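You operate a simulated robot arm through the tools that you are given. There is no shell and no other tool. Be economical: measure what you need, move in short steps, check, and stop when the job is done.

The job below is to be done with a simulated two-armed robot. You get a single attempt, and the scene is never put back.

JOB
Pull both straps of the folded jacket tight and box it.
Fine: hold the jacket for the green strap and for the white strap; it goes into the grey jackets box, jackets box lid shut. Keep fingers out from under lids, clips, clamps and jaws. Pinch, break and dent nothing; leave nothing switched on.

The check looks at the end state, three seconds after you hand in, the way a careful person would. Anything else that was tipped, shoved, dropped, spilled or broken makes it a failure. A push-on lid holds only when it is set on centred and level and pressed home; a screw cap is set on level and turned clockwise until tight.

ROBOT AND FRAMES
Two 7-joint arms with two-finger parallel grippers on one trunk, on a base that drives. Base frame: it is fixed to the floor where the robot stands at the start and does not move with it; the origin is under the middle of the robot, x ahead of it, y to its left, z up. Units: m, rad, N and s.
The left shoulder is at the start at [0.02, 0.17, 1.178], the right one opposite. With the tool pointing down near the work surface each hand reaches from about 0.2 to 0.68 m from the robot's upright axis, wherever it stands, measured 20 degrees to its own side. Places, roughly: green strap [0.4, 0, 0.9]; grey jackets box inside [0.7, 0, 0.9]; jackets box lid [0.8, 0.1, 1.1]; white strap [0.5, 0, 0.9]. Payload 3.8 kg a hand.
The TCP of each hand is the grasp point between the finger pads, 0.03 m short of the fingertips. In the tool frame z runs along the fingers and y along their closing line. The gripper opens to 0.11 m. The fingers are 0.02 m wide and 0.01 m thick; the gripper's body (0.048 by 0.112 m) begins 0.055 m behind the TCP.
Orientation is told as [roll, pitch, yaw] about the base's x, y, z axes, in that order, counted from this pose: with the fingers straight down and closing along the base's y, the tool's x points along the base's -x, its y along +y and its z along -z.

CONTROLS
- The arms move only by the tool jog_arm. It takes "left_moves", "right_moves" or both (then of equal length, played together; a hand with none holds still); each is a list that holds one entry, the list of rows, each a list of 7 numbers: the turn, a rotation vector about the tool's x, y, z in rad, then the shift along the tool's x, y, z in m, then the opening, from 0 (shut) to 1 (fully open). In form: [[[ax, ay, az, tx, ty, tz, gripper], ...]]. A call has 1 to 20 rows; each row is the pose to reach, as a shift and turn from the pose commanded when the call began, along the tool's axes at that moment. A row lasts 0.2 s, in which the tool goes at most 0.05 m and 0.15 rad; a call with a longer step from one row to the next is refused whole, and so is a gripper value outside its range. A pose out of reach is approached as far as the arm can. The call stops where the force on the tool passes 50 N (or 10 N more than at its start, if that is more) or the arm is blocked; 0.2 s more then pass. Each finger travels about 0.072 m/s and halts on what it meets, pressing with about 20 N; the grip force reading is that of the motor and also rises with nothing between the fingers. The clock runs only during rows and for 0.2 s after the last one: add rows that repeat a pose to give the fingers time. The reply holds the time, the measured pose of the TCP, the force on the tool along the base axes, the opening and the grip force, in the units named above and with some noise, with the torque about the TCP (base axes, N m) and any sound that the robot's microphone picked up, and new pictures: "pictures" is both (left out), scene, wrist or none (wrist: the cameras of the hands that moved).
- Cameras (640 x 400 px; columns grow to the right, rows downward): "scene" is now at [0.104, 0.004, 1.3573]; the picture's right is [-0.00, -1.00, 0.00], its down [-0.39, 0.00, -0.92] and it looks along [0.92, -0.00, -0.39] (base axes); focal length 214 px, centre (320, 200). "left" rides on the left gripper at [0.072, -0.017, -0.103] in its tool frame; the picture's right is [0.23, 0.97, 0.00], its down [-0.76, 0.18, -0.62] and it looks along [-0.61, 0.14, 0.78] (tool axes); focal length 222 px, centre (320, 200). "right" rides on the right gripper at [0.072, 0.017, -0.103] in its tool frame; the picture's right is [-0.23, 0.97, 0.00], its down [-0.76, -0.18, -0.62] and it looks along [-0.61, -0.14, 0.78] (tool axes); focal length 222 px, centre (320, 200). There is no depth. A picture from a camera that has moved, and an enlarged one, comes with that camera's place and axes in the base frame and with its lens. The place of the scene camera against the robot may be out by one fixed shift of up to 0.018 m in any direction.
- lift_body(by): slides the trunk up (or, below 0, down) by that many m; the arms and the scene camera ride with it, the base frame stays. It gives what a move gives, with no picture.
- drive_base(legs): drives the robot by 1 to 6 legs, each [ahead, turn to the left] in m and rad, along the robot's own axes; the way and the turn of a leg run together, so that a leg with both is an arc; at most 1.5 m and 3.142 rad a leg. The arms and the cameras ride along, it lands a little off, and it stops where it bumps. It gives what a move gives, and a new picture of the scene camera.
- aim_head(pan, tilt): turns the head with the scene camera to pan (to the left, within 1.396 rad either way) and tilt (down, from -0.506 to 1.204), counted from straight ahead of the robot. It gives what a move gives, and a new picture of the scene camera.
- zoom(camera, box): a new picture of the part [left, top, right, bottom] of that camera's present view, enlarged. The clock stands still meanwhile.
- close_job(): hands the job in; it is judged then, once.

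Go step by step. Nothing tells you exact positions but the pictures and the camera data: compare them with the known pose of the tool, close in by small moves and look again before you grip or let go. The budget is 120 turns and 260 pictures, counting those below and the enlarged ones. Unless the task says otherwise, let go and move clear before handing in.

The tools are called by a JSON object that holds its "api" and its "payload". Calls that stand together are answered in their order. jog_arm: Moves the arms, as the interface text tells. Its arguments: {"type":"object","properties":{"left_moves":{"type":"array","items":{"type":"array","items":{"type":"array","items":{"type":"number"}}}},"right_moves":{"type":"array","items":{"type":"array","items":{"type":"array","items":{"type":"number"}}}},"pictures":{"type":"string","enum":["both","scene","wrist","none"]}},"required":[]} The other tools are called the same way: lift_body (by) slides the trunk up or down; drive_base (legs) drives the base; aim_head (pan, tilt) turns the head that bears the scene camera; zoom (camera, box) takes an enlarged picture of a part of a camera's view; close_job () hands the job in.

At the start:

```text
time_s: 0.0
left_ee_pos: [0.4241, 0.169, 1.2947]
left_ee_rot: [-0.001, 0.002, -0.001]
left_force: [-0.5, 0.1, 0.5]
left_wrist_torque: [0.01, -0.01, 0.0]
left_opening: 0.11
left_finger_force: 0.0
right_ee_pos: [0.321, -0.1565, 1.3394]
right_ee_rot: [0.001, -0.002, 0.002]
right_force: [0.7, 0.4, -1.4]
right_wrist_torque: [0.0, 0.01, 0.01]
right_opening: 0.1098
right_finger_force: 0.0
trunk travel left (down, up): [-0.275, 0.295]
robot x, y, heading: [0.0014, -0.0008, -0.002]
head pan, tilt: [0.0, 0.403]
```

scene: 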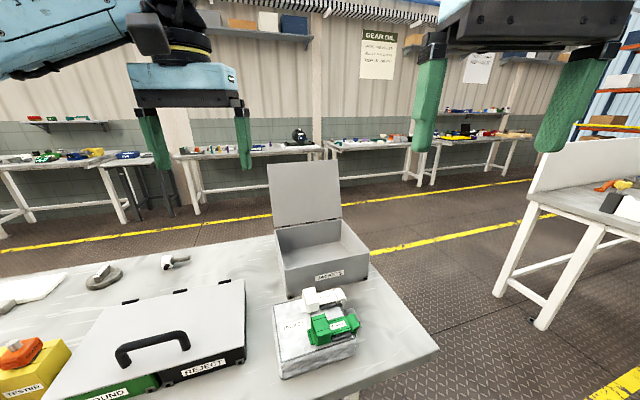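
right: 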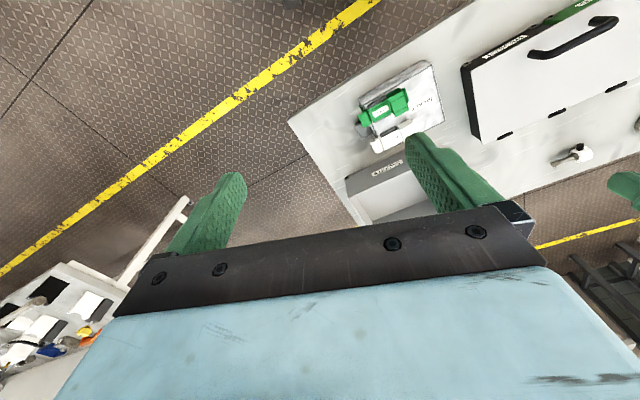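
left: 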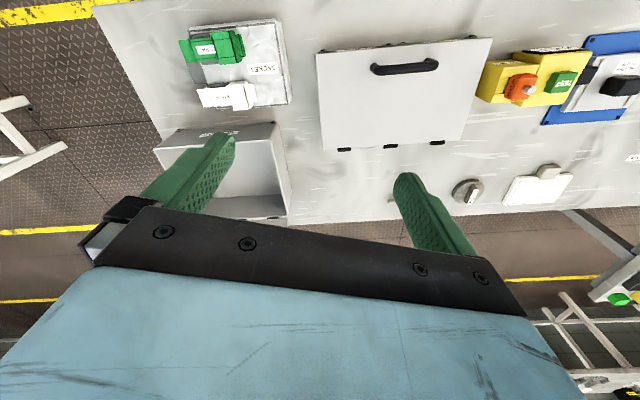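

I see a folded jacket pack with a green and a white strap in front of a grey box with an open hinged lid. I'll zoom in first.

{"api": "zoom", "payload": {"camera": "scene", "box": [250, 270, 380, 390]}}

{"api": "zoom", "payload": {"camera": "left", "box": [150, 10, 310, 230]}}

{"api": "zoom", "payload": {"camera": "right", "box": [330, 50, 470, 210]}}

{"api": "zoom", "payload": {"camera": "scene", "box": [240, 150, 380, 300]}}

```text
3.33 times, centred on (315, 330) of scene
camera zoom: at [0.104, 0.004, 1.3573], right [0.0, -1.0, 0.0], down [-0.39, 0.0, -0.92], along [0.92, 0.0, -0.39], focal length 715 px, centre (337, -233)
```

zoom: 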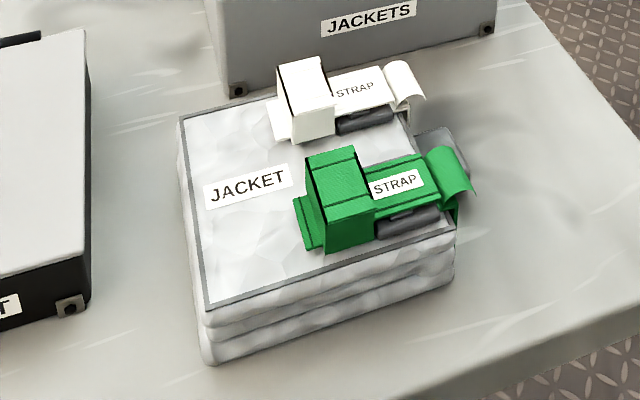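

```text
1.82 times, centred on (230, 120) of left
camera zoom: at [0.352, 0.1514, 1.3965], right [-0.23, 0.97, 0.0], down [0.76, 0.18, 0.62], along [0.61, 0.14, -0.78], focal length 404 px, centre (484, 346)
```

zoom: 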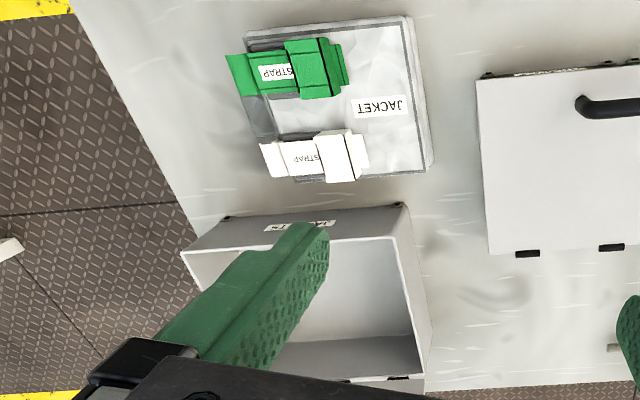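

```text
2.50 times, centred on (400, 130) of right
camera zoom: at [0.2486, -0.1383, 1.4426], right [0.23, 0.97, 0.0], down [0.76, -0.18, 0.62], along [0.61, -0.14, -0.78], focal length 555 px, centre (120, 375)
```

zoom: 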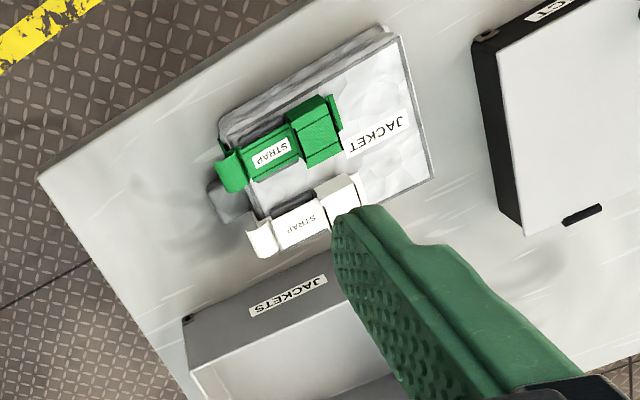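

```text
2.67 times, centred on (310, 225) of scene
camera zoom: at [0.104, 0.004, 1.3573], right [0.0, -1.0, 0.0], down [-0.39, 0.0, -0.92], along [0.92, 0.0, -0.39], focal length 572 px, centre (347, 133)
```

zoom: 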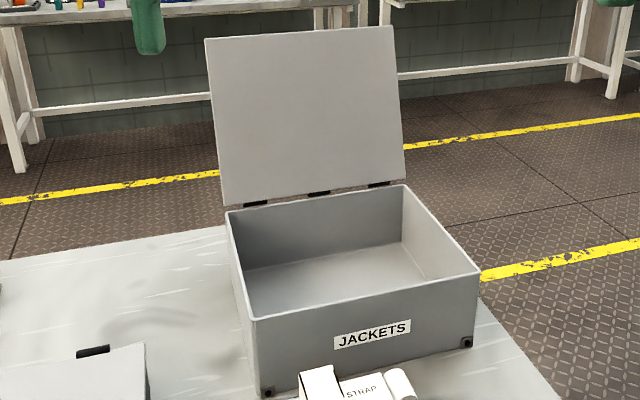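

{"api": "jog_arm", "payload": {"right_moves": [[[0, 0, 0, -0.02, 0.03, 0.03, 1], [0, 0, 0, -0.04, 0.06, 0.06, 1], [0, 0, 0, -0.06, 0.08, 0.09, 1], [0, 0, 0, -0.06, 0.09, 0.13, 1], [0, 0, 0, -0.06, 0.1, 0.17, 1], [0, 0, 0, -0.06, 0.1, 0.2, 1], [0, 0, 0, -0.06, 0.1, 0.2, 1]]], "pictures": "wrist"}}

{"api": "zoom", "payload": {"camera": "right", "box": [200, 0, 520, 200]}}

```text
time_s: 1.6
left_ee_pos: [0.4231, 0.1687, 1.2934]
left_ee_rot: [0.002, 0.0, 0.0]
left_force: [-0.4, 0.0, -0.1]
left_wrist_torque: [-0.04, 0.01, 0.0]
left_opening: 0.1101
left_finger_force: 0.1
right_ee_pos: [0.3819, -0.0548, 1.1399]
right_ee_rot: [0.002, 0.0, 0.0]
right_force: [1.1, -0.1, 0.1]
right_wrist_torque: [0.01, 0.02, 0.01]
right_opening: 0.1102
right_finger_force: 0.1
trunk travel left (down, up): [-0.275, 0.295]
robot x, y, heading: [-0.0034, 0.0024, -0.0]
head pan, tilt: [0.0, 0.403]
camera right: at [0.3091, -0.0376, 1.2427], right [0.23, 0.97, 0.0], down [0.76, -0.18, 0.62], along [0.61, -0.14, -0.78], focal length 222 px, centre (320, 200)
```

right: 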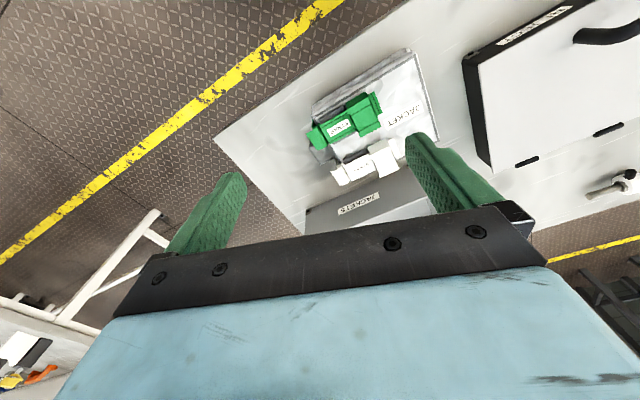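

```text
2.00 times, centred on (360, 100) of right
camera zoom: at [0.3091, -0.0376, 1.2427], right [0.23, 0.97, 0.0], down [0.76, -0.18, 0.62], along [0.61, -0.14, -0.78], focal length 444 px, centre (240, 400)
```

zoom: 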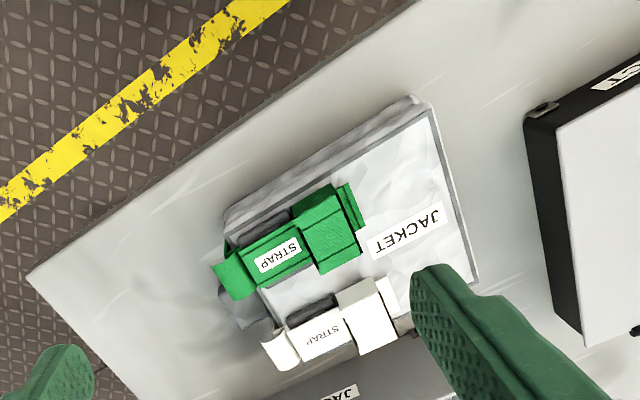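

{"api": "jog_arm", "payload": {"right_moves": [[[0, 0, -0.15, -0.01, -0.01, 0.02, 1], [0, 0, -0.3, -0.02, -0.02, 0.03, 1], [0, 0, -0.45, -0.03, -0.03, 0.04, 1], [0, 0, -0.6, -0.04, -0.04, 0.05, 1], [0, 0, -0.75, -0.05, -0.04, 0.06, 1], [0, 0, -0.9, -0.05, -0.04, 0.07, 1], [0, 0, -1.05, -0.05, -0.04, 0.08, 1], [0, 0, -1.2, -0.05, -0.04, 0.08, 1], [0, 0, -1.3, -0.05, -0.04, 0.08, 1]]], "pictures": "wrist"}}

{"api": "zoom", "payload": {"camera": "right", "box": [160, 0, 480, 200]}}

```text
time_s: 3.6
left_ee_pos: [0.4239, 0.1696, 1.294]
left_ee_rot: [0.0, -0.001, 0.001]
left_force: [-0.1, 0.4, -0.4]
left_wrist_torque: [0.0, -0.01, 0.0]
left_opening: 0.1098
left_finger_force: 0.0
right_ee_pos: [0.4303, -0.0977, 1.0585]
right_ee_rot: [0.002, -0.002, 1.144]
right_force: [-0.3, -0.5, 0.3]
right_wrist_torque: [-0.01, 0.01, 0.01]
right_opening: 0.1098
right_finger_force: 0.2
right hand out of reach, approached as far as the arm can: row 8, 9
trunk travel left (down, up): [-0.275, 0.295]
robot x, y, heading: [0.0011, -0.0015, 0.004]
head pan, tilt: [0.0, 0.403]
camera right: at [0.3858, -0.1552, 1.162], right [-0.79, 0.61, 0.0], down [0.48, 0.62, 0.62], along [0.38, 0.5, -0.78], focal length 222 px, centre (320, 200)
```

right: 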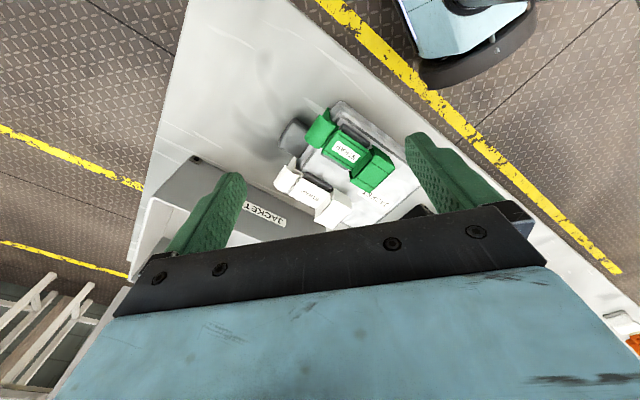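

```text
2.00 times, centred on (320, 100) of right
camera zoom: at [0.3858, -0.1552, 1.162], right [-0.79, 0.61, 0.0], down [0.48, 0.62, 0.62], along [0.38, 0.5, -0.78], focal length 444 px, centre (320, 400)
```

zoom: 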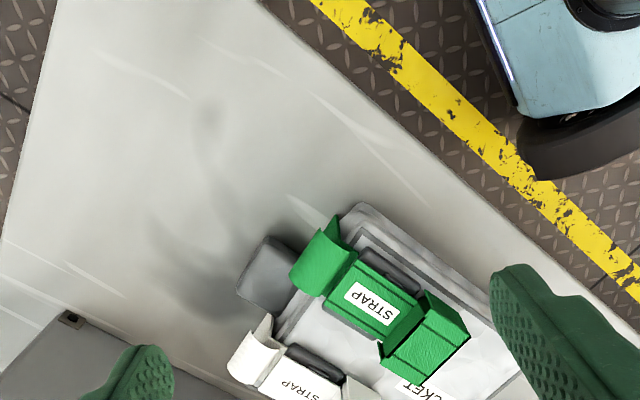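

{"api": "jog_arm", "payload": {"right_moves": [[[0, -0.1, 0, 0.03, -0.015, 0.0, 1], [0, -0.2, 0, 0.06, -0.03, 0.0, 1], [0, -0.3, 0, 0.09, -0.045, 0.0, 1], [0, -0.4, 0, 0.12, -0.06, 0.0, 1], [0, -0.5, 0, 0.14, -0.07, 0.02, 1], [0, -0.6, 0, 0.14, -0.07, 0.04, 1], [0, -0.6, 0, 0.14, -0.07, 0.04, 1]]], "pictures": "wrist"}}

{"api": "zoom", "payload": {"camera": "right", "box": [200, 40, 440, 200]}}

```text
time_s: 5.2
left_ee_pos: [0.4252, 0.1729, 1.2929]
left_ee_rot: [-0.004, 0.0, 0.002]
left_force: [0.9, 0.8, 0.1]
left_wrist_torque: [-0.07, 0.07, -0.04]
left_opening: 0.1102
left_finger_force: 0.0
right_ee_pos: [0.366, -0.1163, 1.1192]
right_ee_rot: [0.003, -0.6, 1.14]
right_force: [0.1, 1.4, -0.6]
right_wrist_torque: [-0.06, 0.02, 0.01]
right_opening: 0.1098
right_finger_force: 0.0
right hand out of reach, approached as far as the arm can: row 1, 2, 3, 4, 5, 6, 7
trunk travel left (down, up): [-0.275, 0.295]
robot x, y, heading: [0.0027, 0.0047, 0.001]
head pan, tilt: [0.0, 0.403]
camera right: at [0.3025, -0.2165, 1.164], right [-0.81, 0.58, 0.13], down [0.28, 0.18, 0.94], along [0.52, 0.8, -0.3], focal length 222 px, centre (320, 200)
```

right: 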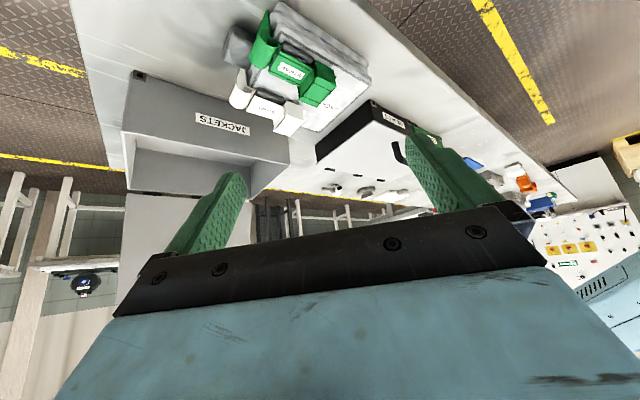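

```text
2.50 times, centred on (320, 120) of right
camera zoom: at [0.3025, -0.2165, 1.164], right [-0.81, 0.58, 0.13], down [0.28, 0.18, 0.94], along [0.52, 0.8, -0.3], focal length 555 px, centre (320, 400)
```

zoom: 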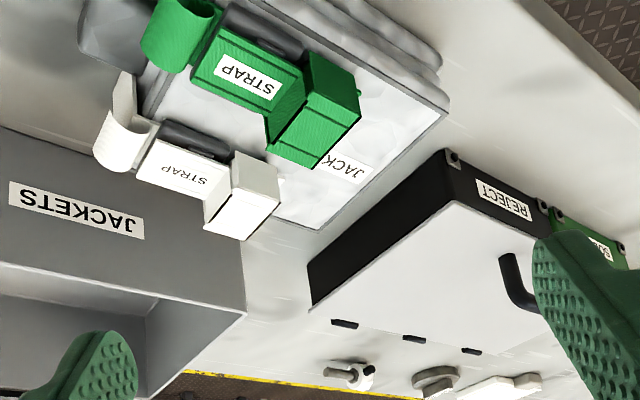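

{"api": "jog_arm", "payload": {"right_moves": [[[0, 0.15, 0, 0, 0, 0, 1], [0, 0.3, 0, 0, 0, 0, 1], [0, 0.45, 0, 0, 0, 0, 1], [0, 0.6, 0, 0, 0, 0, 1]]], "pictures": "none"}}

{"api": "jog_arm", "payload": {"right_moves": [[[0, 0, 0.15, 0, 0, 0, 1], [0, 0, 0.3, 0, 0, 0, 1], [0, 0, 0.45, 0, 0, 0, 1], [0, 0, 0.6, 0, 0, 0, 1], [0, 0, 0.75, 0, 0, 0, 1], [0, 0, 0.9, 0, 0, 0, 1], [0, 0, 1.05, 0, 0, 0, 1], [0, 0, 1.14, 0, 0, 0, 1]]], "pictures": "none"}}

```text
time_s: 6.2
left_ee_pos: [0.4246, 0.1695, 1.2931]
left_ee_rot: [0.0, 0.0, 0.0]
left_force: [-0.1, -0.5, 0.1]
left_wrist_torque: [0.0, 0.0, 0.0]
left_opening: 0.1101
left_finger_force: 0.0
right_ee_pos: [0.366, -0.1215, 1.1191]
right_ee_rot: [0.002, 0.001, 1.141]
right_force: [0.1, 0.2, -0.3]
right_wrist_torque: [-0.02, 0.01, 0.0]
right_opening: 0.11
right_finger_force: 0.1
trunk travel left (down, up): [-0.275, 0.295]
robot x, y, heading: [-0.0008, -0.001, 0.0]
head pan, tilt: [0.0, 0.403]
```

```text
time_s: 8.0
left_ee_pos: [0.4239, 0.169, 1.2934]
left_ee_rot: [-0.001, 0.0, 0.0]
left_force: [0.2, 0.1, -0.1]
left_wrist_torque: [0.0, 0.0, 0.0]
left_opening: 0.11
left_finger_force: 0.0
right_ee_pos: [0.3666, -0.1226, 1.1178]
right_ee_rot: [0.004, 0.002, 0.001]
right_force: [-1.4, 0.3, -0.3]
right_wrist_torque: [-0.03, 0.01, 0.0]
right_opening: 0.1101
right_finger_force: 0.2
trunk travel left (down, up): [-0.275, 0.295]
robot x, y, heading: [-0.0041, -0.0027, -0.006]
head pan, tilt: [0.0, 0.403]
```

{"api": "jog_arm", "payload": {"right_moves": [[[0, 0, 0, -0.025, 0.03, 0.02, 1], [0, 0, 0, -0.05, 0.06, 0.045, 1], [0, 0, 0, -0.075, 0.08, 0.07, 1], [0, 0, 0, -0.075, 0.08, 0.085, 1], [0, 0, 0, -0.075, 0.08, 0.085, 1]]], "pictures": "wrist"}}

{"api": "zoom", "payload": {"camera": "right", "box": [240, 0, 480, 150]}}

```text
time_s: 9.2
left_ee_pos: [0.4234, 0.1691, 1.2934]
left_ee_rot: [0.0, 0.0, 0.001]
left_force: [0.2, 0.3, -1.0]
left_wrist_torque: [-0.02, 0.02, -0.03]
left_opening: 0.1101
left_finger_force: 0.1
right_ee_pos: [0.4417, -0.0414, 1.0342]
right_ee_rot: [0.003, 0.0, 0.002]
right_force: [-0.1, -0.2, -0.6]
right_wrist_torque: [0.0, 0.03, 0.01]
right_opening: 0.11
right_finger_force: 0.1
trunk travel left (down, up): [-0.275, 0.295]
robot x, y, heading: [0.0016, 0.0027, -0.003]
head pan, tilt: [0.0, 0.403]
camera right: at [0.3694, -0.0237, 1.1376], right [0.23, 0.97, 0.0], down [0.76, -0.18, 0.62], along [0.61, -0.14, -0.78], focal length 222 px, centre (320, 200)
```

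right: 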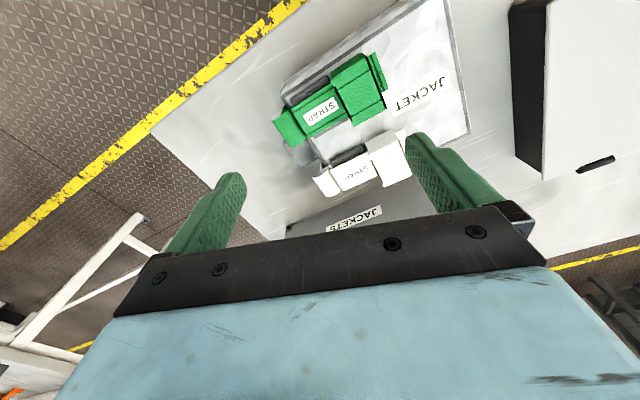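

```text
2.67 times, centred on (360, 75) of right
camera zoom: at [0.3694, -0.0237, 1.1376], right [0.23, 0.97, 0.0], down [0.76, -0.18, 0.62], along [0.61, -0.14, -0.78], focal length 592 px, centre (213, 533)
```

zoom: 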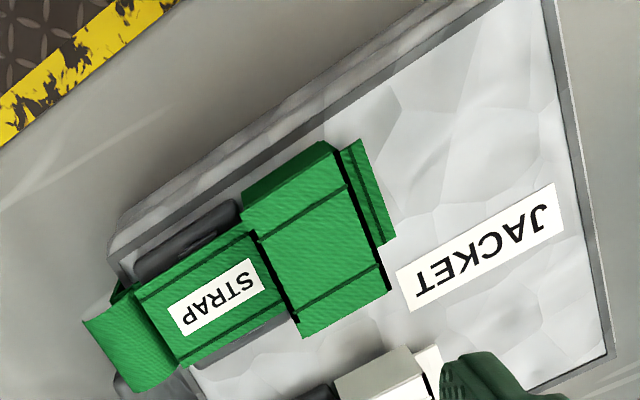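

{"api": "jog_arm", "payload": {"right_moves": [[[0, 0, 0, 0.03, -0.02, -0.035, 1], [0, 0, 0, 0.05, -0.05, -0.07, 1], [0, 0, 0, 0.07, -0.08, -0.1, 1], [0, 0, 0, 0.09, -0.12, -0.13, 1], [0, 0, 0, 0.1, -0.15, -0.16, 1], [0, 0, 0, 0.11, -0.18, -0.19, 1], [0, 0, 0, 0.12, -0.2, -0.23, 1], [0, 0, 0, 0.12, -0.22, -0.26, 1], [0, 0, 0, 0.12, -0.22, -0.28, 1]]], "left_moves": [[[0, 0, 0, 0.02, 0, -0.01, 1], [0, 0, 0, 0.04, 0, -0.02, 1], [0, 0, 0, 0.06, 0.02, -0.03, 1], [0, 0, 0, 0.08, 0.04, -0.04, 1], [0, 0, 0, 0.1, 0.06, -0.06, 1], [0, 0, 0, 0.12, 0.08, -0.08, 1], [0, 0, 0, 0.12, 0.1, -0.1, 1], [0, 0, 0, 0.12, 0.1, -0.1, 1], [0, 0, 0, 0.12, 0.1, -0.1, 1]]], "pictures": "none"}}

{"api": "lift_body", "payload": {"by": -0.24}}

{"api": "aim_head", "payload": {"pan": 0, "tilt": 0.5}}

{"api": "zoom", "payload": {"camera": "scene", "box": [220, 120, 460, 270]}}

```text
refused: row 1 steps farther than a row can; nothing moved
```

```text
time_s: 10.3
left_ee_pos: [0.4242, 0.1688, 1.2068]
left_ee_rot: [0.001, 0.001, 0.0]
left_force: [0.1, 0.1, -0.6]
left_wrist_torque: [0.01, 0.03, -0.02]
left_opening: 0.11
left_finger_force: 0.1
right_ee_pos: [0.4414, -0.0381, 0.9601]
right_ee_rot: [0.026, -0.012, 0.006]
right_force: [-7.9, -3.0, 13.7]
right_wrist_torque: [0.64, 0.4, 0.52]
right_opening: 0.1082
right_finger_force: 0.1
trunk travel left (down, up): [-0.188, 0.382]
robot x, y, heading: [0.0018, 0.0038, 0.002]
head pan, tilt: [0.0, 0.403]
stopped: the force on the tool passed its limit at 72 N (the readings are from after the stop); the commanded pose is now the measured one
```

```text
time_s: 11.0
left_ee_pos: [0.4229, 0.1676, 1.2064]
left_ee_rot: [0.0, -0.001, -0.001]
left_force: [0.2, 0.2, 0.5]
left_wrist_torque: [0.05, -0.01, -0.02]
left_opening: 0.1101
left_finger_force: 0.1
right_ee_pos: [0.4409, -0.0388, 0.9589]
right_ee_rot: [0.025, -0.014, 0.006]
right_force: [-7.8, -2.5, 16.0]
right_wrist_torque: [0.84, 0.32, 0.52]
right_opening: 0.109
right_finger_force: 0.1
trunk travel left (down, up): [-0.188, 0.382]
robot x, y, heading: [-0.0015, 0.0001, 0.002]
head pan, tilt: [0.0, 0.499]
camera scene: at [0.1006, 0.0036, 1.2622], right [0.0, -1.0, 0.0], down [-0.48, 0.0, -0.88], along [0.88, 0.0, -0.48], focal length 214 px, centre (320, 200)
```

scene: 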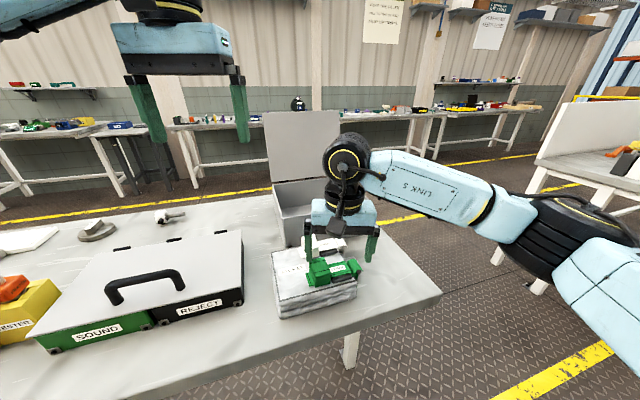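

```text
2.67 times, centred on (340, 195) of scene
camera zoom: at [0.1006, 0.0036, 1.2622], right [0.0, -1.0, 0.0], down [-0.48, 0.0, -0.88], along [0.88, 0.0, -0.48], focal length 572 px, centre (267, 213)
```

zoom: 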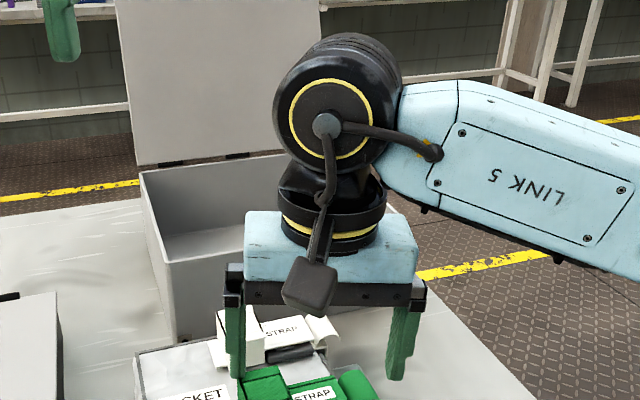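

My first lift was refused and the trunk then lowered a finger onto the white strap's block. I'll raise the hand straight up at once and check for damage.

{"api": "jog_arm", "payload": {"right_moves": [[[0, 0, 0, 0, 0, -0.03, 1], [0, 0, 0, 0, 0, -0.07, 1], [0, 0, 0, 0, 0, -0.11, 1], [0, 0, 0, 0.02, -0.03, -0.14, 1], [0, 0, 0, 0.04, -0.06, -0.17, 1], [0, 0, 0, 0.06, -0.09, -0.2, 1], [0, 0, 0, 0.08, -0.12, -0.23, 1], [0, 0, 0, 0.1, -0.15, -0.26, 1], [0, 0, 0, 0.12, -0.18, -0.28, 1], [0, 0, 0, 0.12, -0.22, -0.28, 1]]], "pictures": "scene"}}

{"api": "zoom", "payload": {"camera": "scene", "box": [250, 220, 378, 330]}}

```text
time_s: 13.2
left_ee_pos: [0.4238, 0.1688, 1.2064]
left_ee_rot: [0.001, 0.002, 0.0]
left_force: [-0.4, 0.0, 0.1]
left_wrist_torque: [0.01, -0.01, -0.01]
left_opening: 0.1098
left_finger_force: 0.0
right_ee_pos: [0.3201, -0.2664, 1.2322]
right_ee_rot: [0.024, -0.013, 0.004]
right_force: [-0.7, -0.1, -0.5]
right_wrist_torque: [0.0, 0.03, 0.02]
right_opening: 0.11
right_finger_force: 0.1
trunk travel left (down, up): [-0.188, 0.382]
robot x, y, heading: [0.0005, -0.0017, 0.001]
head pan, tilt: [0.0, 0.499]
camera scene: at [0.1023, 0.003, 1.2619], right [0.0, -1.0, 0.0], down [-0.48, 0.0, -0.88], along [0.88, 0.0, -0.48], focal length 214 px, centre (320, 200)
```

scene: 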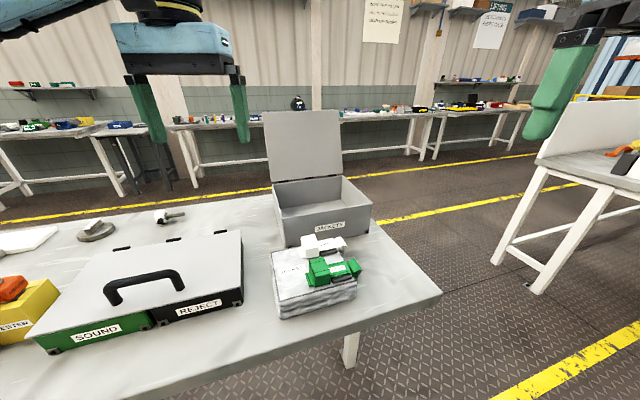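

```text
3.64 times, centred on (314, 275) of scene
camera zoom: at [0.1023, 0.003, 1.2619], right [0.0, -1.0, 0.0], down [-0.48, 0.0, -0.88], along [0.88, 0.0, -0.48], focal length 780 px, centre (342, -73)
```

zoom: 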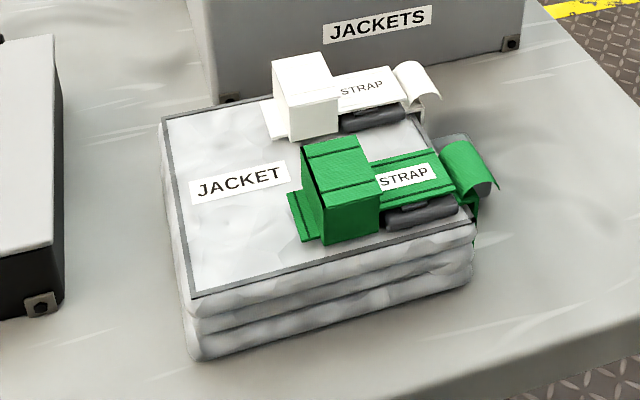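

{"api": "jog_arm", "payload": {"right_moves": [[[0.024, 0.013, 0.14, -0.015, 0.02, 0, 1], [0.024, 0.013, 0.28, -0.03, 0.04, 0.0, 1], [0.024, 0.013, 0.42, -0.045, 0.06, 0.02, 1], [0.024, 0.013, 0.56, -0.06, 0.08, 0.04, 1], [0.024, 0.013, 0.7, -0.075, 0.1, 0.06, 1], [0.024, 0.013, 0.84, -0.09, 0.12, 0.08, 1], [0.024, 0.013, 0.98, -0.105, 0.14, 0.1, 1], [0.024, 0.013, 1.12, -0.12, 0.16, 0.12, 0.7], [0.024, 0.013, 1.27, -0.13, 0.176, 0.14, 0.7], [0.024, 0.013, 1.27, -0.13, 0.176, 0.15, 0.7]]], "pictures": "both"}}

```text
time_s: 15.4
left_ee_pos: [0.4242, 0.1687, 1.2065]
left_ee_rot: [0.0, 0.001, -0.001]
left_force: [-0.3, -0.8, -0.7]
left_wrist_torque: [0.02, -0.01, -0.03]
left_opening: 0.1101
left_finger_force: 0.1
right_ee_pos: [0.4504, -0.0862, 1.0884]
right_ee_rot: [-0.007, 0.014, -1.266]
right_force: [-1.1, -0.1, -0.1]
right_wrist_torque: [0.0, -0.01, 0.0]
right_opening: 0.0768
right_finger_force: 0.0
trunk travel left (down, up): [-0.188, 0.382]
robot x, y, heading: [0.0023, -0.0024, -0.002]
head pan, tilt: [0.0, 0.499]
camera scene: at [0.1024, 0.0037, 1.2619], right [0.0, -1.0, 0.0], down [-0.48, 0.0, -0.88], along [0.88, 0.0, -0.48], focal length 214 px, centre (320, 200)
camera right: at [0.4468, -0.0126, 1.1917], right [1.0, 0.07, -0.01], down [0.06, -0.79, 0.61], along [0.04, -0.61, -0.79], focal length 222 px, centre (320, 200)
```

scene: 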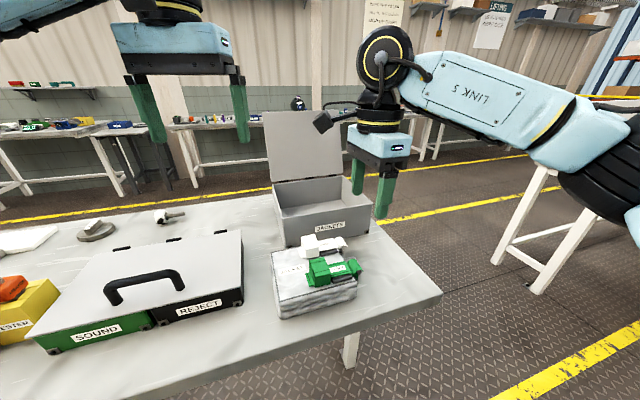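
right: 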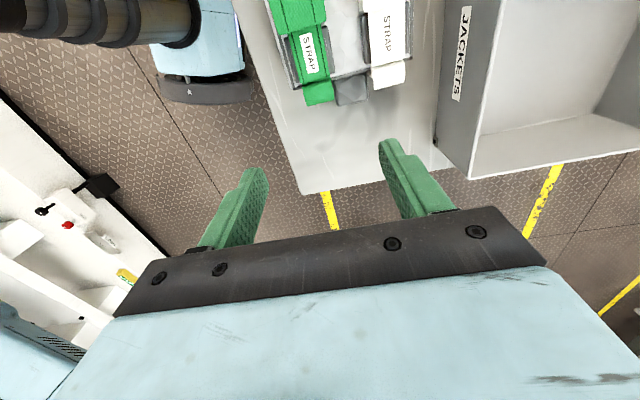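

{"api": "zoom", "payload": {"camera": "right", "box": [240, 0, 450, 131]}}

```text
3.05 times, centred on (345, 66) of right
camera zoom: at [0.4468, -0.0126, 1.1917], right [1.0, 0.07, -0.01], down [0.06, -0.79, 0.61], along [0.04, -0.61, -0.79], focal length 677 px, centre (244, 610)
```

zoom: 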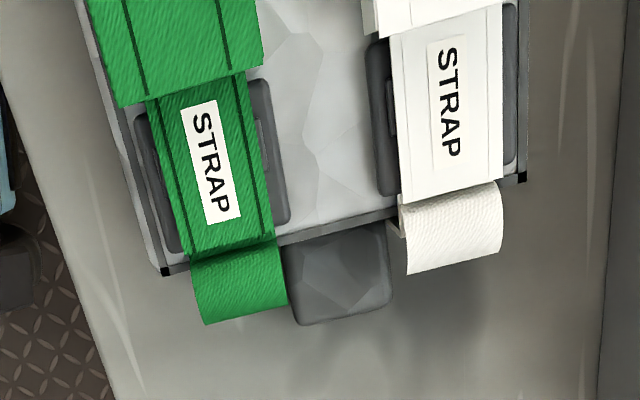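

{"api": "jog_arm", "payload": {"right_moves": [[[0, 0, 0, 0.0067, 0.002, 0.03, 0.6], [0, 0, 0, 0.0067, 0.002, 0.06, 0.5], [0, 0, 0, 0.0067, 0.002, 0.09, 0.5], [0, 0, 0, 0.0067, 0.002, 0.11, 0.5], [0, 0, 0, 0.0067, 0.002, 0.11, 0.5]]], "pictures": "wrist"}}

{"api": "zoom", "payload": {"camera": "right", "box": [220, 40, 430, 171]}}

{"api": "zoom", "payload": {"camera": "scene", "box": [260, 200, 400, 310]}}

```text
time_s: 16.6
left_ee_pos: [0.4255, 0.1687, 1.2066]
left_ee_rot: [0.0, 0.0, 0.0]
left_force: [-0.2, -0.5, -1.0]
left_wrist_torque: [0.01, 0.0, 0.02]
left_opening: 0.1103
left_finger_force: 0.0
right_ee_pos: [0.45, -0.0778, 0.9764]
right_ee_rot: [-0.007, 0.013, -1.266]
right_force: [-0.1, 0.5, 0.1]
right_wrist_torque: [0.0, 0.0, 0.0]
right_opening: 0.0549
right_finger_force: 0.1
trunk travel left (down, up): [-0.188, 0.382]
robot x, y, heading: [-0.0015, 0.0047, 0.003]
head pan, tilt: [0.0, 0.499]
camera right: at [0.4454, -0.0042, 1.082], right [1.0, 0.08, -0.01], down [0.07, -0.79, 0.61], along [0.04, -0.61, -0.79], focal length 222 px, centre (320, 200)
```

right: 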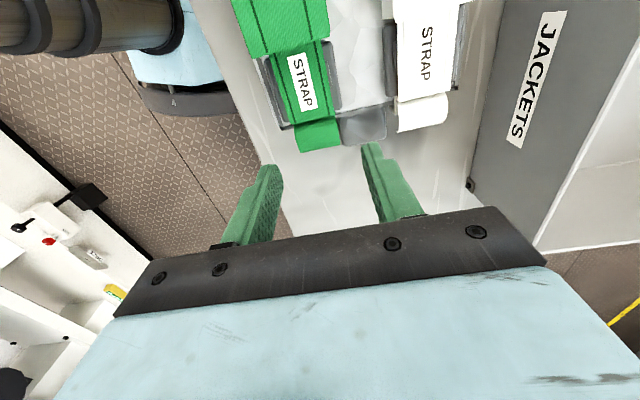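

```text
3.05 times, centred on (325, 106) of right
camera zoom: at [0.4454, -0.0042, 1.082], right [1.0, 0.08, -0.01], down [0.07, -0.79, 0.61], along [0.04, -0.61, -0.79], focal length 677 px, centre (305, 488)
```

zoom: 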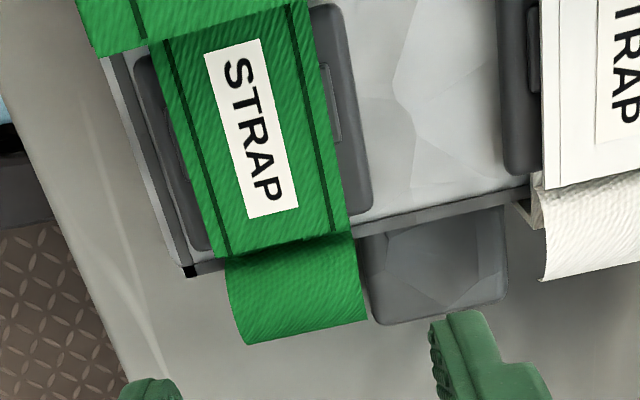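

```text
3.64 times, centred on (330, 255) of scene
camera zoom: at [0.1024, 0.004, 1.2619], right [0.0, -1.0, 0.0], down [-0.48, 0.0, -0.88], along [0.88, 0.0, -0.48], focal length 780 px, centre (284, 0)
```

zoom: 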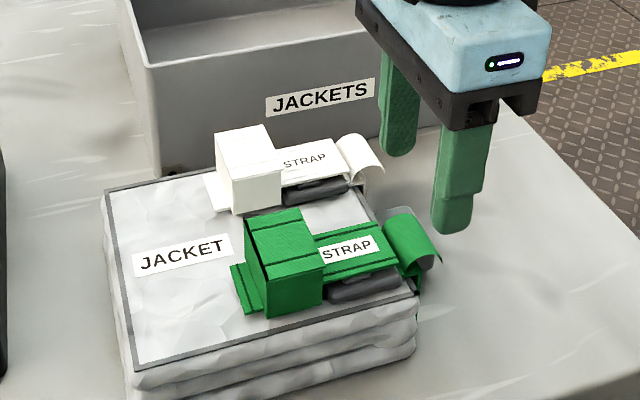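

{"api": "jog_arm", "payload": {"left_moves": [[[0, 0, -0.1, -0.004, -0.03, 0.0, 0.8], [0, 0, -0.2, -0.008, -0.06, 0.0, 0.6], [0, 0, -0.3, -0.012, -0.092, 0.02, 0.36], [0, 0, -0.3, -0.012, -0.092, 0.06, 0.36], [0, 0, -0.3, -0.012, -0.092, 0.1, 0.36], [0, 0, -0.3, -0.012, -0.092, 0.14, 0.36], [0, 0, -0.3, -0.012, -0.092, 0.18, 0.36], [0, 0, -0.3, -0.012, -0.092, 0.215, 0.36], [0, 0, -0.3, -0.012, -0.092, 0.235, 0.36], [0, 0, -0.3, -0.012, -0.092, 0.235, 0.36]]], "pictures": "both"}}

{"api": "zoom", "payload": {"camera": "scene", "box": [240, 180, 400, 310]}}

```text
time_s: 18.3
left_ee_pos: [0.438, 0.077, 1.0236]
left_ee_rot: [-0.023, -0.01, 0.304]
left_force: [-1.0, 3.5, 0.5]
left_wrist_torque: [-0.21, -0.06, -0.03]
left_opening: 0.0394
left_finger_force: 0.0
right_ee_pos: [0.4481, -0.0836, 0.9663]
right_ee_rot: [-0.033, -0.007, -1.276]
right_force: [1.0, -2.9, -1.0]
right_wrist_torque: [0.23, 0.1, -0.08]
right_opening: 0.0549
right_finger_force: 0.1
trunk travel left (down, up): [-0.188, 0.382]
robot x, y, heading: [0.0015, -0.0012, -0.001]
head pan, tilt: [0.0, 0.499]
stopped in row 8 (right hand): the force on the tool passed its limit at 64 N (the readings are from after the stop); the commanded pose is now the measured one
camera scene: at [0.1024, 0.0039, 1.2619], right [0.0, -1.0, 0.0], down [-0.48, 0.0, -0.88], along [0.88, 0.0, -0.48], focal length 214 px, centre (320, 200)
camera left: at [0.3726, 0.0397, 1.1268], right [-0.51, 0.86, -0.02], down [0.66, 0.41, 0.63], along [0.55, 0.3, -0.78], focal length 222 px, centre (320, 200)
```

scene: 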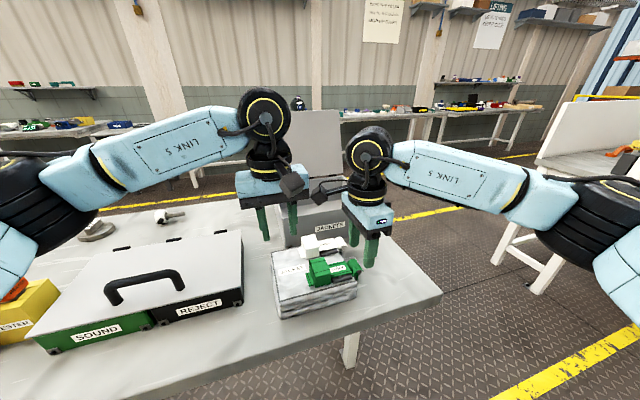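
left: 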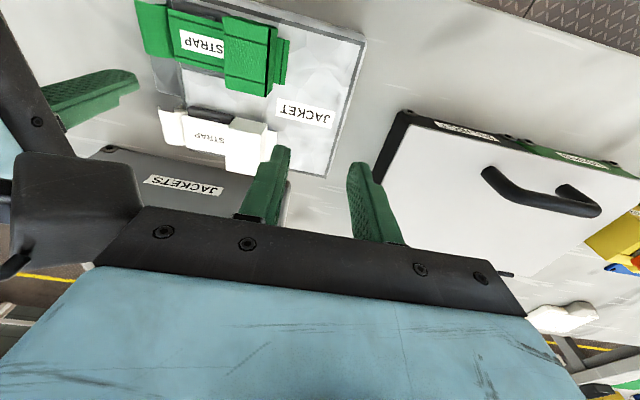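

```text
3.08 times, centred on (320, 245) of scene
camera zoom: at [0.1024, 0.0039, 1.2619], right [0.0, -1.0, 0.0], down [-0.48, 0.0, -0.88], along [0.88, 0.0, -0.48], focal length 660 px, centre (320, 62)
```

zoom: 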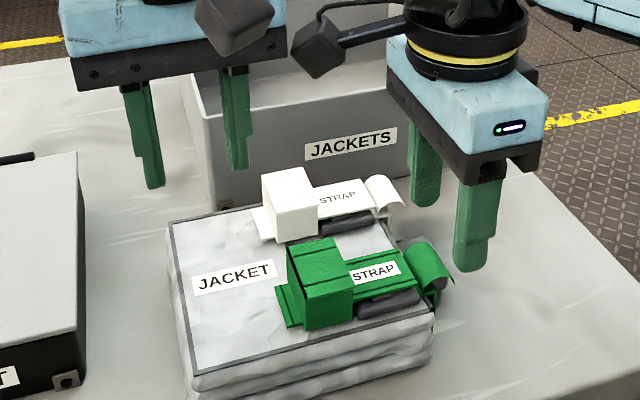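

Right's camera housing touched the left gripper. I'll back the left hand off and turn it so its narrow side faces the right hand.

{"api": "jog_arm", "payload": {"left_moves": [[[0, 0, 0, 0, 0.02, -0.03, 0.36], [0, 0, 0, 0, 0.04, -0.06, 0.36], [0, 0, 0.15, 0, 0.05, -0.07, 0.36], [0, 0, 0.3, 0, 0.05, -0.07, 0.36], [0, 0, 0.45, 0, 0.05, -0.07, 0.36], [0, 0, 0.6, 0, 0.05, -0.07, 0.36], [0, 0, 0.75, 0, 0.05, -0.07, 0.36], [0, 0, 0.9, 0, 0.05, -0.07, 0.36], [0, 0, 1.05, 0, 0.05, -0.07, 0.36], [0, 0, 1.2, 0, 0.05, -0.07, 0.36], [0, 0, 1.35, 0, 0.05, -0.07, 0.36], [0, 0, 1.45, 0, 0.05, -0.07, 0.36], [0, 0, 1.57, 0, 0.05, -0.07, 0.36]]], "pictures": "none"}}

```text
time_s: 21.1
left_ee_pos: [0.3883, 0.1079, 1.0871]
left_ee_rot: [0.012, -0.022, -1.266]
left_force: [0.1, -0.2, -0.1]
left_wrist_torque: [-0.03, 0.04, -0.02]
left_opening: 0.0394
left_finger_force: 0.0
left hand out of reach, approached as far as the arm can: row 12, 13
right_ee_pos: [0.4471, -0.0839, 0.9669]
right_ee_rot: [-0.03, -0.006, -1.274]
right_force: [-0.7, -0.1, 0.0]
right_wrist_torque: [0.02, -0.04, -0.02]
right_opening: 0.0551
right_finger_force: 0.2
trunk travel left (down, up): [-0.188, 0.382]
robot x, y, heading: [-0.0014, -0.004, 0.004]
head pan, tilt: [0.0, 0.499]
```

{"api": "jog_arm", "payload": {"left_moves": [[[0, 0, 0, -0.01, 0.006, 0.03, 0.5], [0, 0, 0, -0.02, 0.012, 0.06, 0.6], [0, 0, 0, -0.03, 0.018, 0.09, 0.7], [0, 0, 0, -0.039, 0.0245, 0.12, 0.7], [0, 0, 0, -0.039, 0.0245, 0.12, 0.7]]], "pictures": "scene"}}

{"api": "zoom", "payload": {"camera": "scene", "box": [240, 180, 400, 310]}}

```text
time_s: 22.3
left_ee_pos: [0.3983, 0.0911, 1.0061]
left_ee_rot: [0.01, -0.023, -1.264]
left_force: [0.5, 0.7, 0.4]
left_wrist_torque: [0.02, 0.01, -0.02]
left_opening: 0.0767
left_finger_force: 0.0
left hand out of reach, approached as far as the arm can: row 2, 3, 4, 5
right_ee_pos: [0.4495, -0.0834, 0.9676]
right_ee_rot: [-0.032, -0.006, -1.272]
right_force: [-0.2, 0.1, -0.1]
right_wrist_torque: [0.0, -0.02, -0.03]
right_opening: 0.0551
right_finger_force: 0.0
trunk travel left (down, up): [-0.188, 0.382]
robot x, y, heading: [0.0029, 0.0027, 0.003]
head pan, tilt: [0.0, 0.499]
camera scene: at [0.1026, 0.0038, 1.2619], right [0.0, -1.0, 0.0], down [-0.48, 0.0, -0.88], along [0.88, 0.0, -0.48], focal length 214 px, centre (320, 200)
```

scene: 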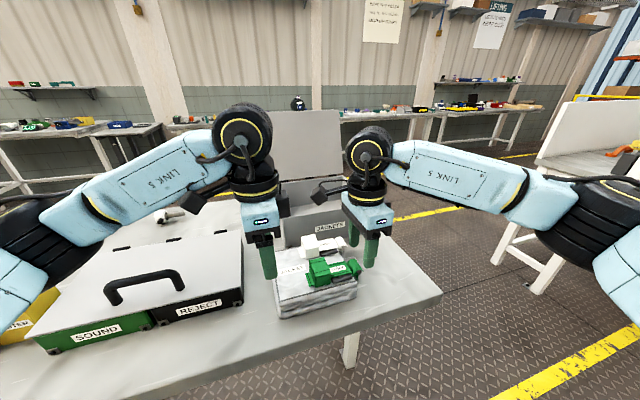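

```text
3.08 times, centred on (320, 245) of scene
camera zoom: at [0.1026, 0.0038, 1.2619], right [0.0, -1.0, 0.0], down [-0.48, 0.0, -0.88], along [0.88, 0.0, -0.48], focal length 660 px, centre (320, 62)
```

zoom: 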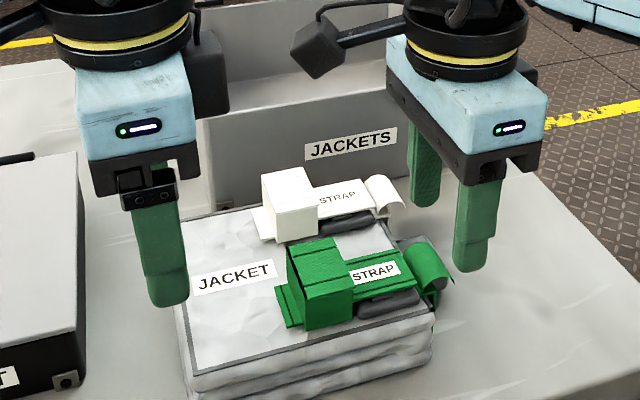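

{"api": "jog_arm", "payload": {"left_moves": [[[0, 0, -0.12, -0.01, 0.006, 0.0, 0.7], [0, 0, -0.25, -0.0237, 0.0157, 0.02, 0.7], [0, 0, -0.25, -0.0237, 0.0157, 0.05, 0.7], [0, 0, -0.25, -0.0237, 0.0157, 0.05, 0.7]]], "pictures": "none"}}

```text
time_s: 23.3
left_ee_pos: [0.4229, 0.0742, 0.9574]
left_ee_rot: [0.005, -0.024, -1.017]
left_force: [0.3, 0.2, 0.6]
left_wrist_torque: [-0.01, -0.04, -0.02]
left_opening: 0.0769
left_finger_force: 0.1
right_ee_pos: [0.4499, -0.083, 0.9673]
right_ee_rot: [-0.034, -0.007, -1.274]
right_force: [1.1, 0.1, 0.3]
right_wrist_torque: [0.02, 0.0, 0.0]
right_opening: 0.0551
right_finger_force: 0.1
trunk travel left (down, up): [-0.188, 0.382]
robot x, y, heading: [0.0025, 0.0021, -0.006]
head pan, tilt: [0.0, 0.499]
```

{"api": "jog_arm", "payload": {"right_moves": [[[-0.003, 0.034, 0, 0.004, 0.001, 0.02, 0.5], [-0.003, 0.034, 0, 0.004, 0.001, 0.04, 0.5], [-0.003, 0.034, 0, 0.004, 0.001, 0.05, 0.5], [-0.003, 0.034, 0, 0.004, 0.001, 0.05, 0.5]]], "pictures": "both"}}

{"api": "zoom", "payload": {"camera": "scene", "box": [260, 200, 400, 310]}}

{"api": "zoom", "payload": {"camera": "right", "box": [220, 60, 430, 191]}}

```text
time_s: 24.2
left_ee_pos: [0.4214, 0.0743, 0.9577]
left_ee_rot: [0.003, -0.023, -1.018]
left_force: [-0.5, -0.6, 0.6]
left_wrist_torque: [0.01, 0.02, 0.01]
left_opening: 0.0768
left_finger_force: 0.0
right_ee_pos: [0.4491, -0.0792, 0.9292]
right_ee_rot: [-0.002, 0.032, -1.272]
right_force: [-7.5, -2.0, 15.6]
right_wrist_torque: [0.14, -0.19, 0.13]
right_opening: 0.0509
right_finger_force: 0.1
trunk travel left (down, up): [-0.188, 0.382]
robot x, y, heading: [0.0014, 0.0022, -0.001]
head pan, tilt: [0.0, 0.499]
stopped in row 4 (right hand): the force on the tool passed its limit at 56 N (the readings are from after the stop); the commanded pose is now the measured one
camera scene: at [0.1016, 0.0038, 1.2619], right [0.0, -1.0, 0.0], down [-0.48, 0.0, -0.88], along [0.88, 0.0, -0.48], focal length 214 px, centre (320, 200)
camera right: at [0.4461, -0.0075, 1.0355], right [1.0, 0.07, -0.01], down [0.06, -0.8, 0.6], along [0.03, -0.6, -0.8], focal length 222 px, centre (320, 200)
```

scene: 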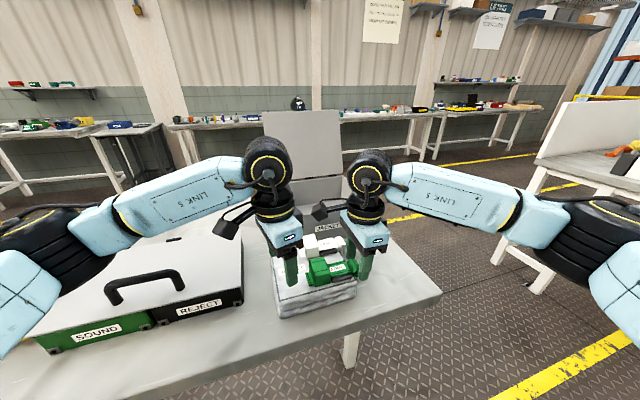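
right: 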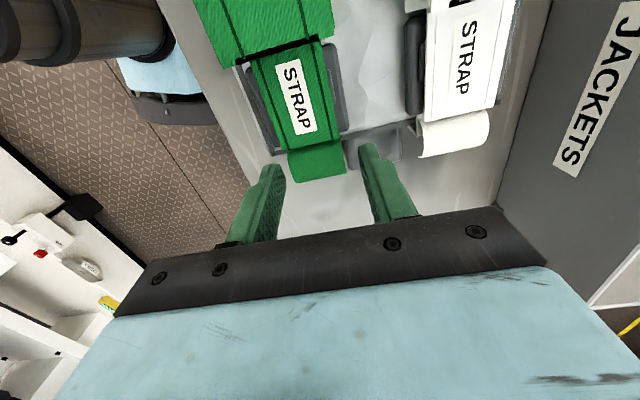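

```text
3.64 times, centred on (330, 255) of scene
camera zoom: at [0.1016, 0.0038, 1.2619], right [0.0, -1.0, 0.0], down [-0.48, 0.0, -0.88], along [0.88, 0.0, -0.48], focal length 780 px, centre (284, 0)
```

zoom: 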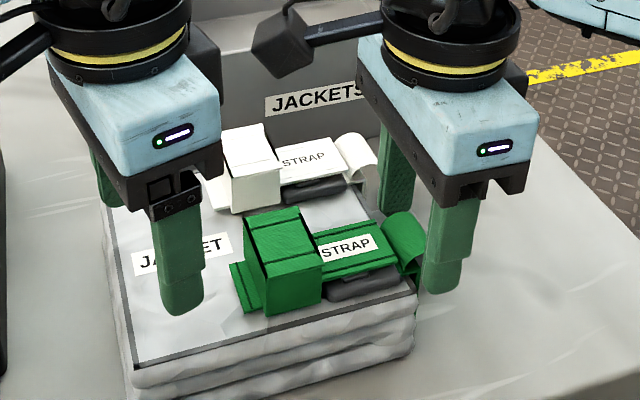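

```text
3.05 times, centred on (325, 126) of right
camera zoom: at [0.4461, -0.0075, 1.0355], right [1.0, 0.07, -0.01], down [0.06, -0.8, 0.6], along [0.03, -0.6, -0.8], focal length 677 px, centre (305, 427)
```

zoom: 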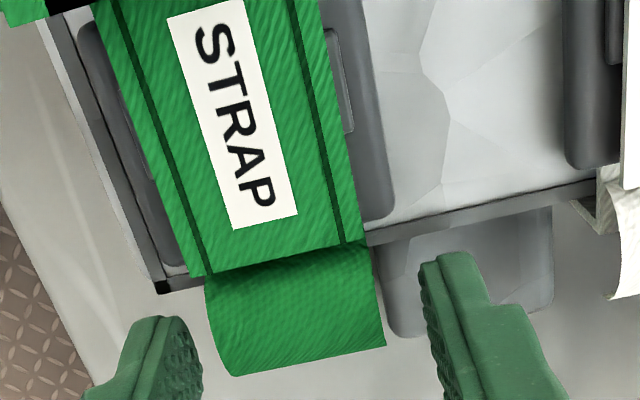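

{"api": "jog_arm", "payload": {"right_moves": [[[0, 0, 0, 0, 0, -0.003, 0.5], [0, 0, 0, 0, 0, -0.003, 0.35], [0, 0, 0, 0, 0, -0.003, 0.2], [0, 0, 0, 0, 0, -0.003, 0], [0, 0, 0, 0, 0, -0.003, 0], [0, 0, 0, 0, 0, -0.003, 0]]], "pictures": "wrist"}}

{"api": "zoom", "payload": {"camera": "right", "box": [220, 60, 430, 191]}}

```text
time_s: 25.6
left_ee_pos: [0.4222, 0.0742, 0.9569]
left_ee_rot: [0.006, -0.024, -1.017]
left_force: [-0.3, 0.5, -0.5]
left_wrist_torque: [0.01, -0.01, 0.0]
left_opening: 0.0771
left_finger_force: 0.2
right_ee_pos: [0.4501, -0.0807, 0.9307]
right_ee_rot: [-0.006, 0.032, -1.275]
right_force: [0.7, -0.4, 1.3]
right_wrist_torque: [0.03, -0.05, -0.01]
right_opening: 0.0003
right_finger_force: 20.1
trunk travel left (down, up): [-0.188, 0.382]
robot x, y, heading: [-0.0013, 0.0009, 0.003]
head pan, tilt: [0.0, 0.499]
camera right: at [0.4473, -0.0079, 1.0353], right [1.0, 0.07, -0.01], down [0.06, -0.8, 0.6], along [0.03, -0.6, -0.8], focal length 222 px, centre (320, 200)
```

right: 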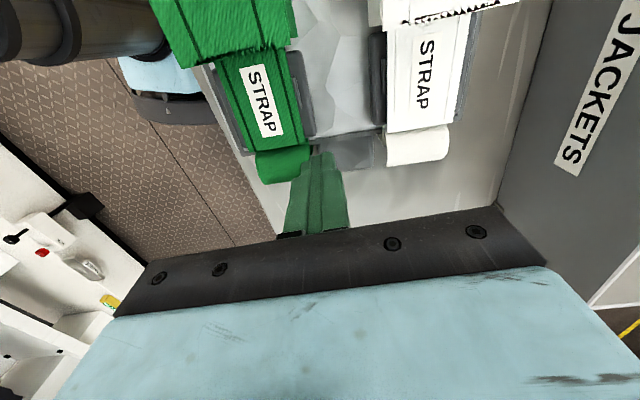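

```text
3.05 times, centred on (325, 126) of right
camera zoom: at [0.4473, -0.0079, 1.0353], right [1.0, 0.07, -0.01], down [0.06, -0.8, 0.6], along [0.03, -0.6, -0.8], focal length 677 px, centre (305, 427)
```

zoom: 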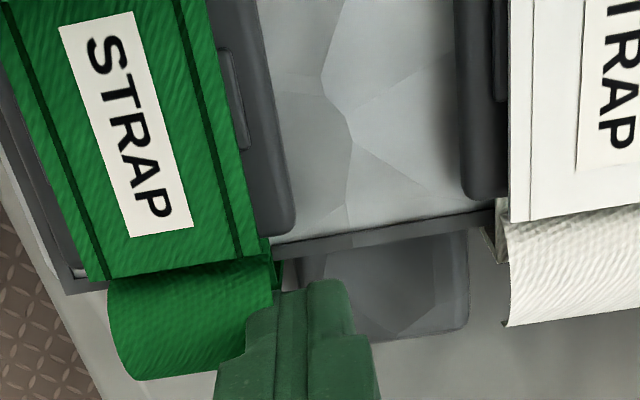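

{"api": "zoom", "payload": {"camera": "scene", "box": [260, 220, 400, 320]}}

```text
4.00 times, centred on (330, 270) of scene
camera zoom: at [0.1025, 0.0038, 1.2619], right [0.0, -1.0, 0.0], down [-0.48, 0.0, -0.88], along [0.88, 0.0, -0.48], focal length 858 px, centre (280, -80)
```

zoom: 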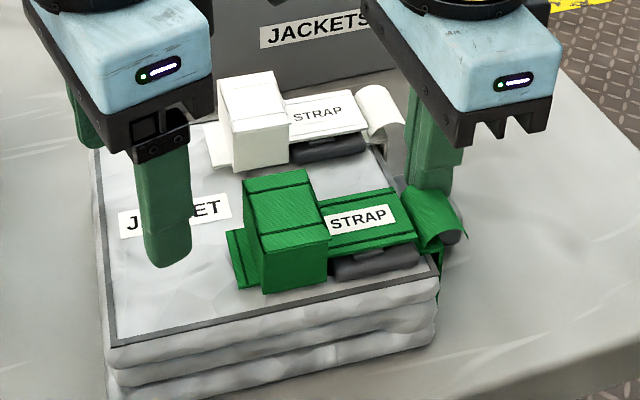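

{"api": "jog_arm", "payload": {"right_moves": [[[0, 0, 0, 0, 0, -0.04, 0], [0, 0, 0, 0, 0, -0.08, 0.1], [0, 0, 0, 0, 0, -0.12, 0.3], [0, 0, -0.15, -0.02, -0.01, -0.14, 0.4], [0, 0, -0.3, -0.04, -0.02, -0.15, 0.4], [0, 0, -0.45, -0.06, -0.03, -0.15, 0.4], [0, 0, -0.6, -0.08, -0.04, -0.15, 0.4], [0, 0, -0.75, -0.1, -0.05, -0.15, 0.4], [0, 0, -0.9, -0.12, -0.06, -0.15, 0.4], [0, 0, -1.05, -0.14, -0.07, -0.15, 0.4], [0, 0, -1.2, -0.154, -0.078, -0.15, 0.4], [0, 0, -1.35, -0.154, -0.078, -0.15, 0.4], [0, 0, -1.5, -0.154, -0.078, -0.15, 0.4]]], "pictures": "none"}}

```text
time_s: 28.4
left_ee_pos: [0.4216, 0.0739, 0.9564]
left_ee_rot: [0.005, -0.024, -1.019]
left_force: [0.0, 0.3, 0.1]
left_wrist_torque: [0.0, -0.01, -0.02]
left_opening: 0.0769
left_finger_force: 0.2
right_ee_pos: [0.4235, -0.2553, 1.0767]
right_ee_rot: [0.031, 0.007, 0.228]
right_force: [0.5, -0.8, 1.0]
right_wrist_torque: [0.03, -0.01, -0.03]
right_opening: 0.044
right_finger_force: 0.1
trunk travel left (down, up): [-0.188, 0.382]
robot x, y, heading: [-0.0007, -0.0043, -0.002]
head pan, tilt: [0.0, 0.499]
```

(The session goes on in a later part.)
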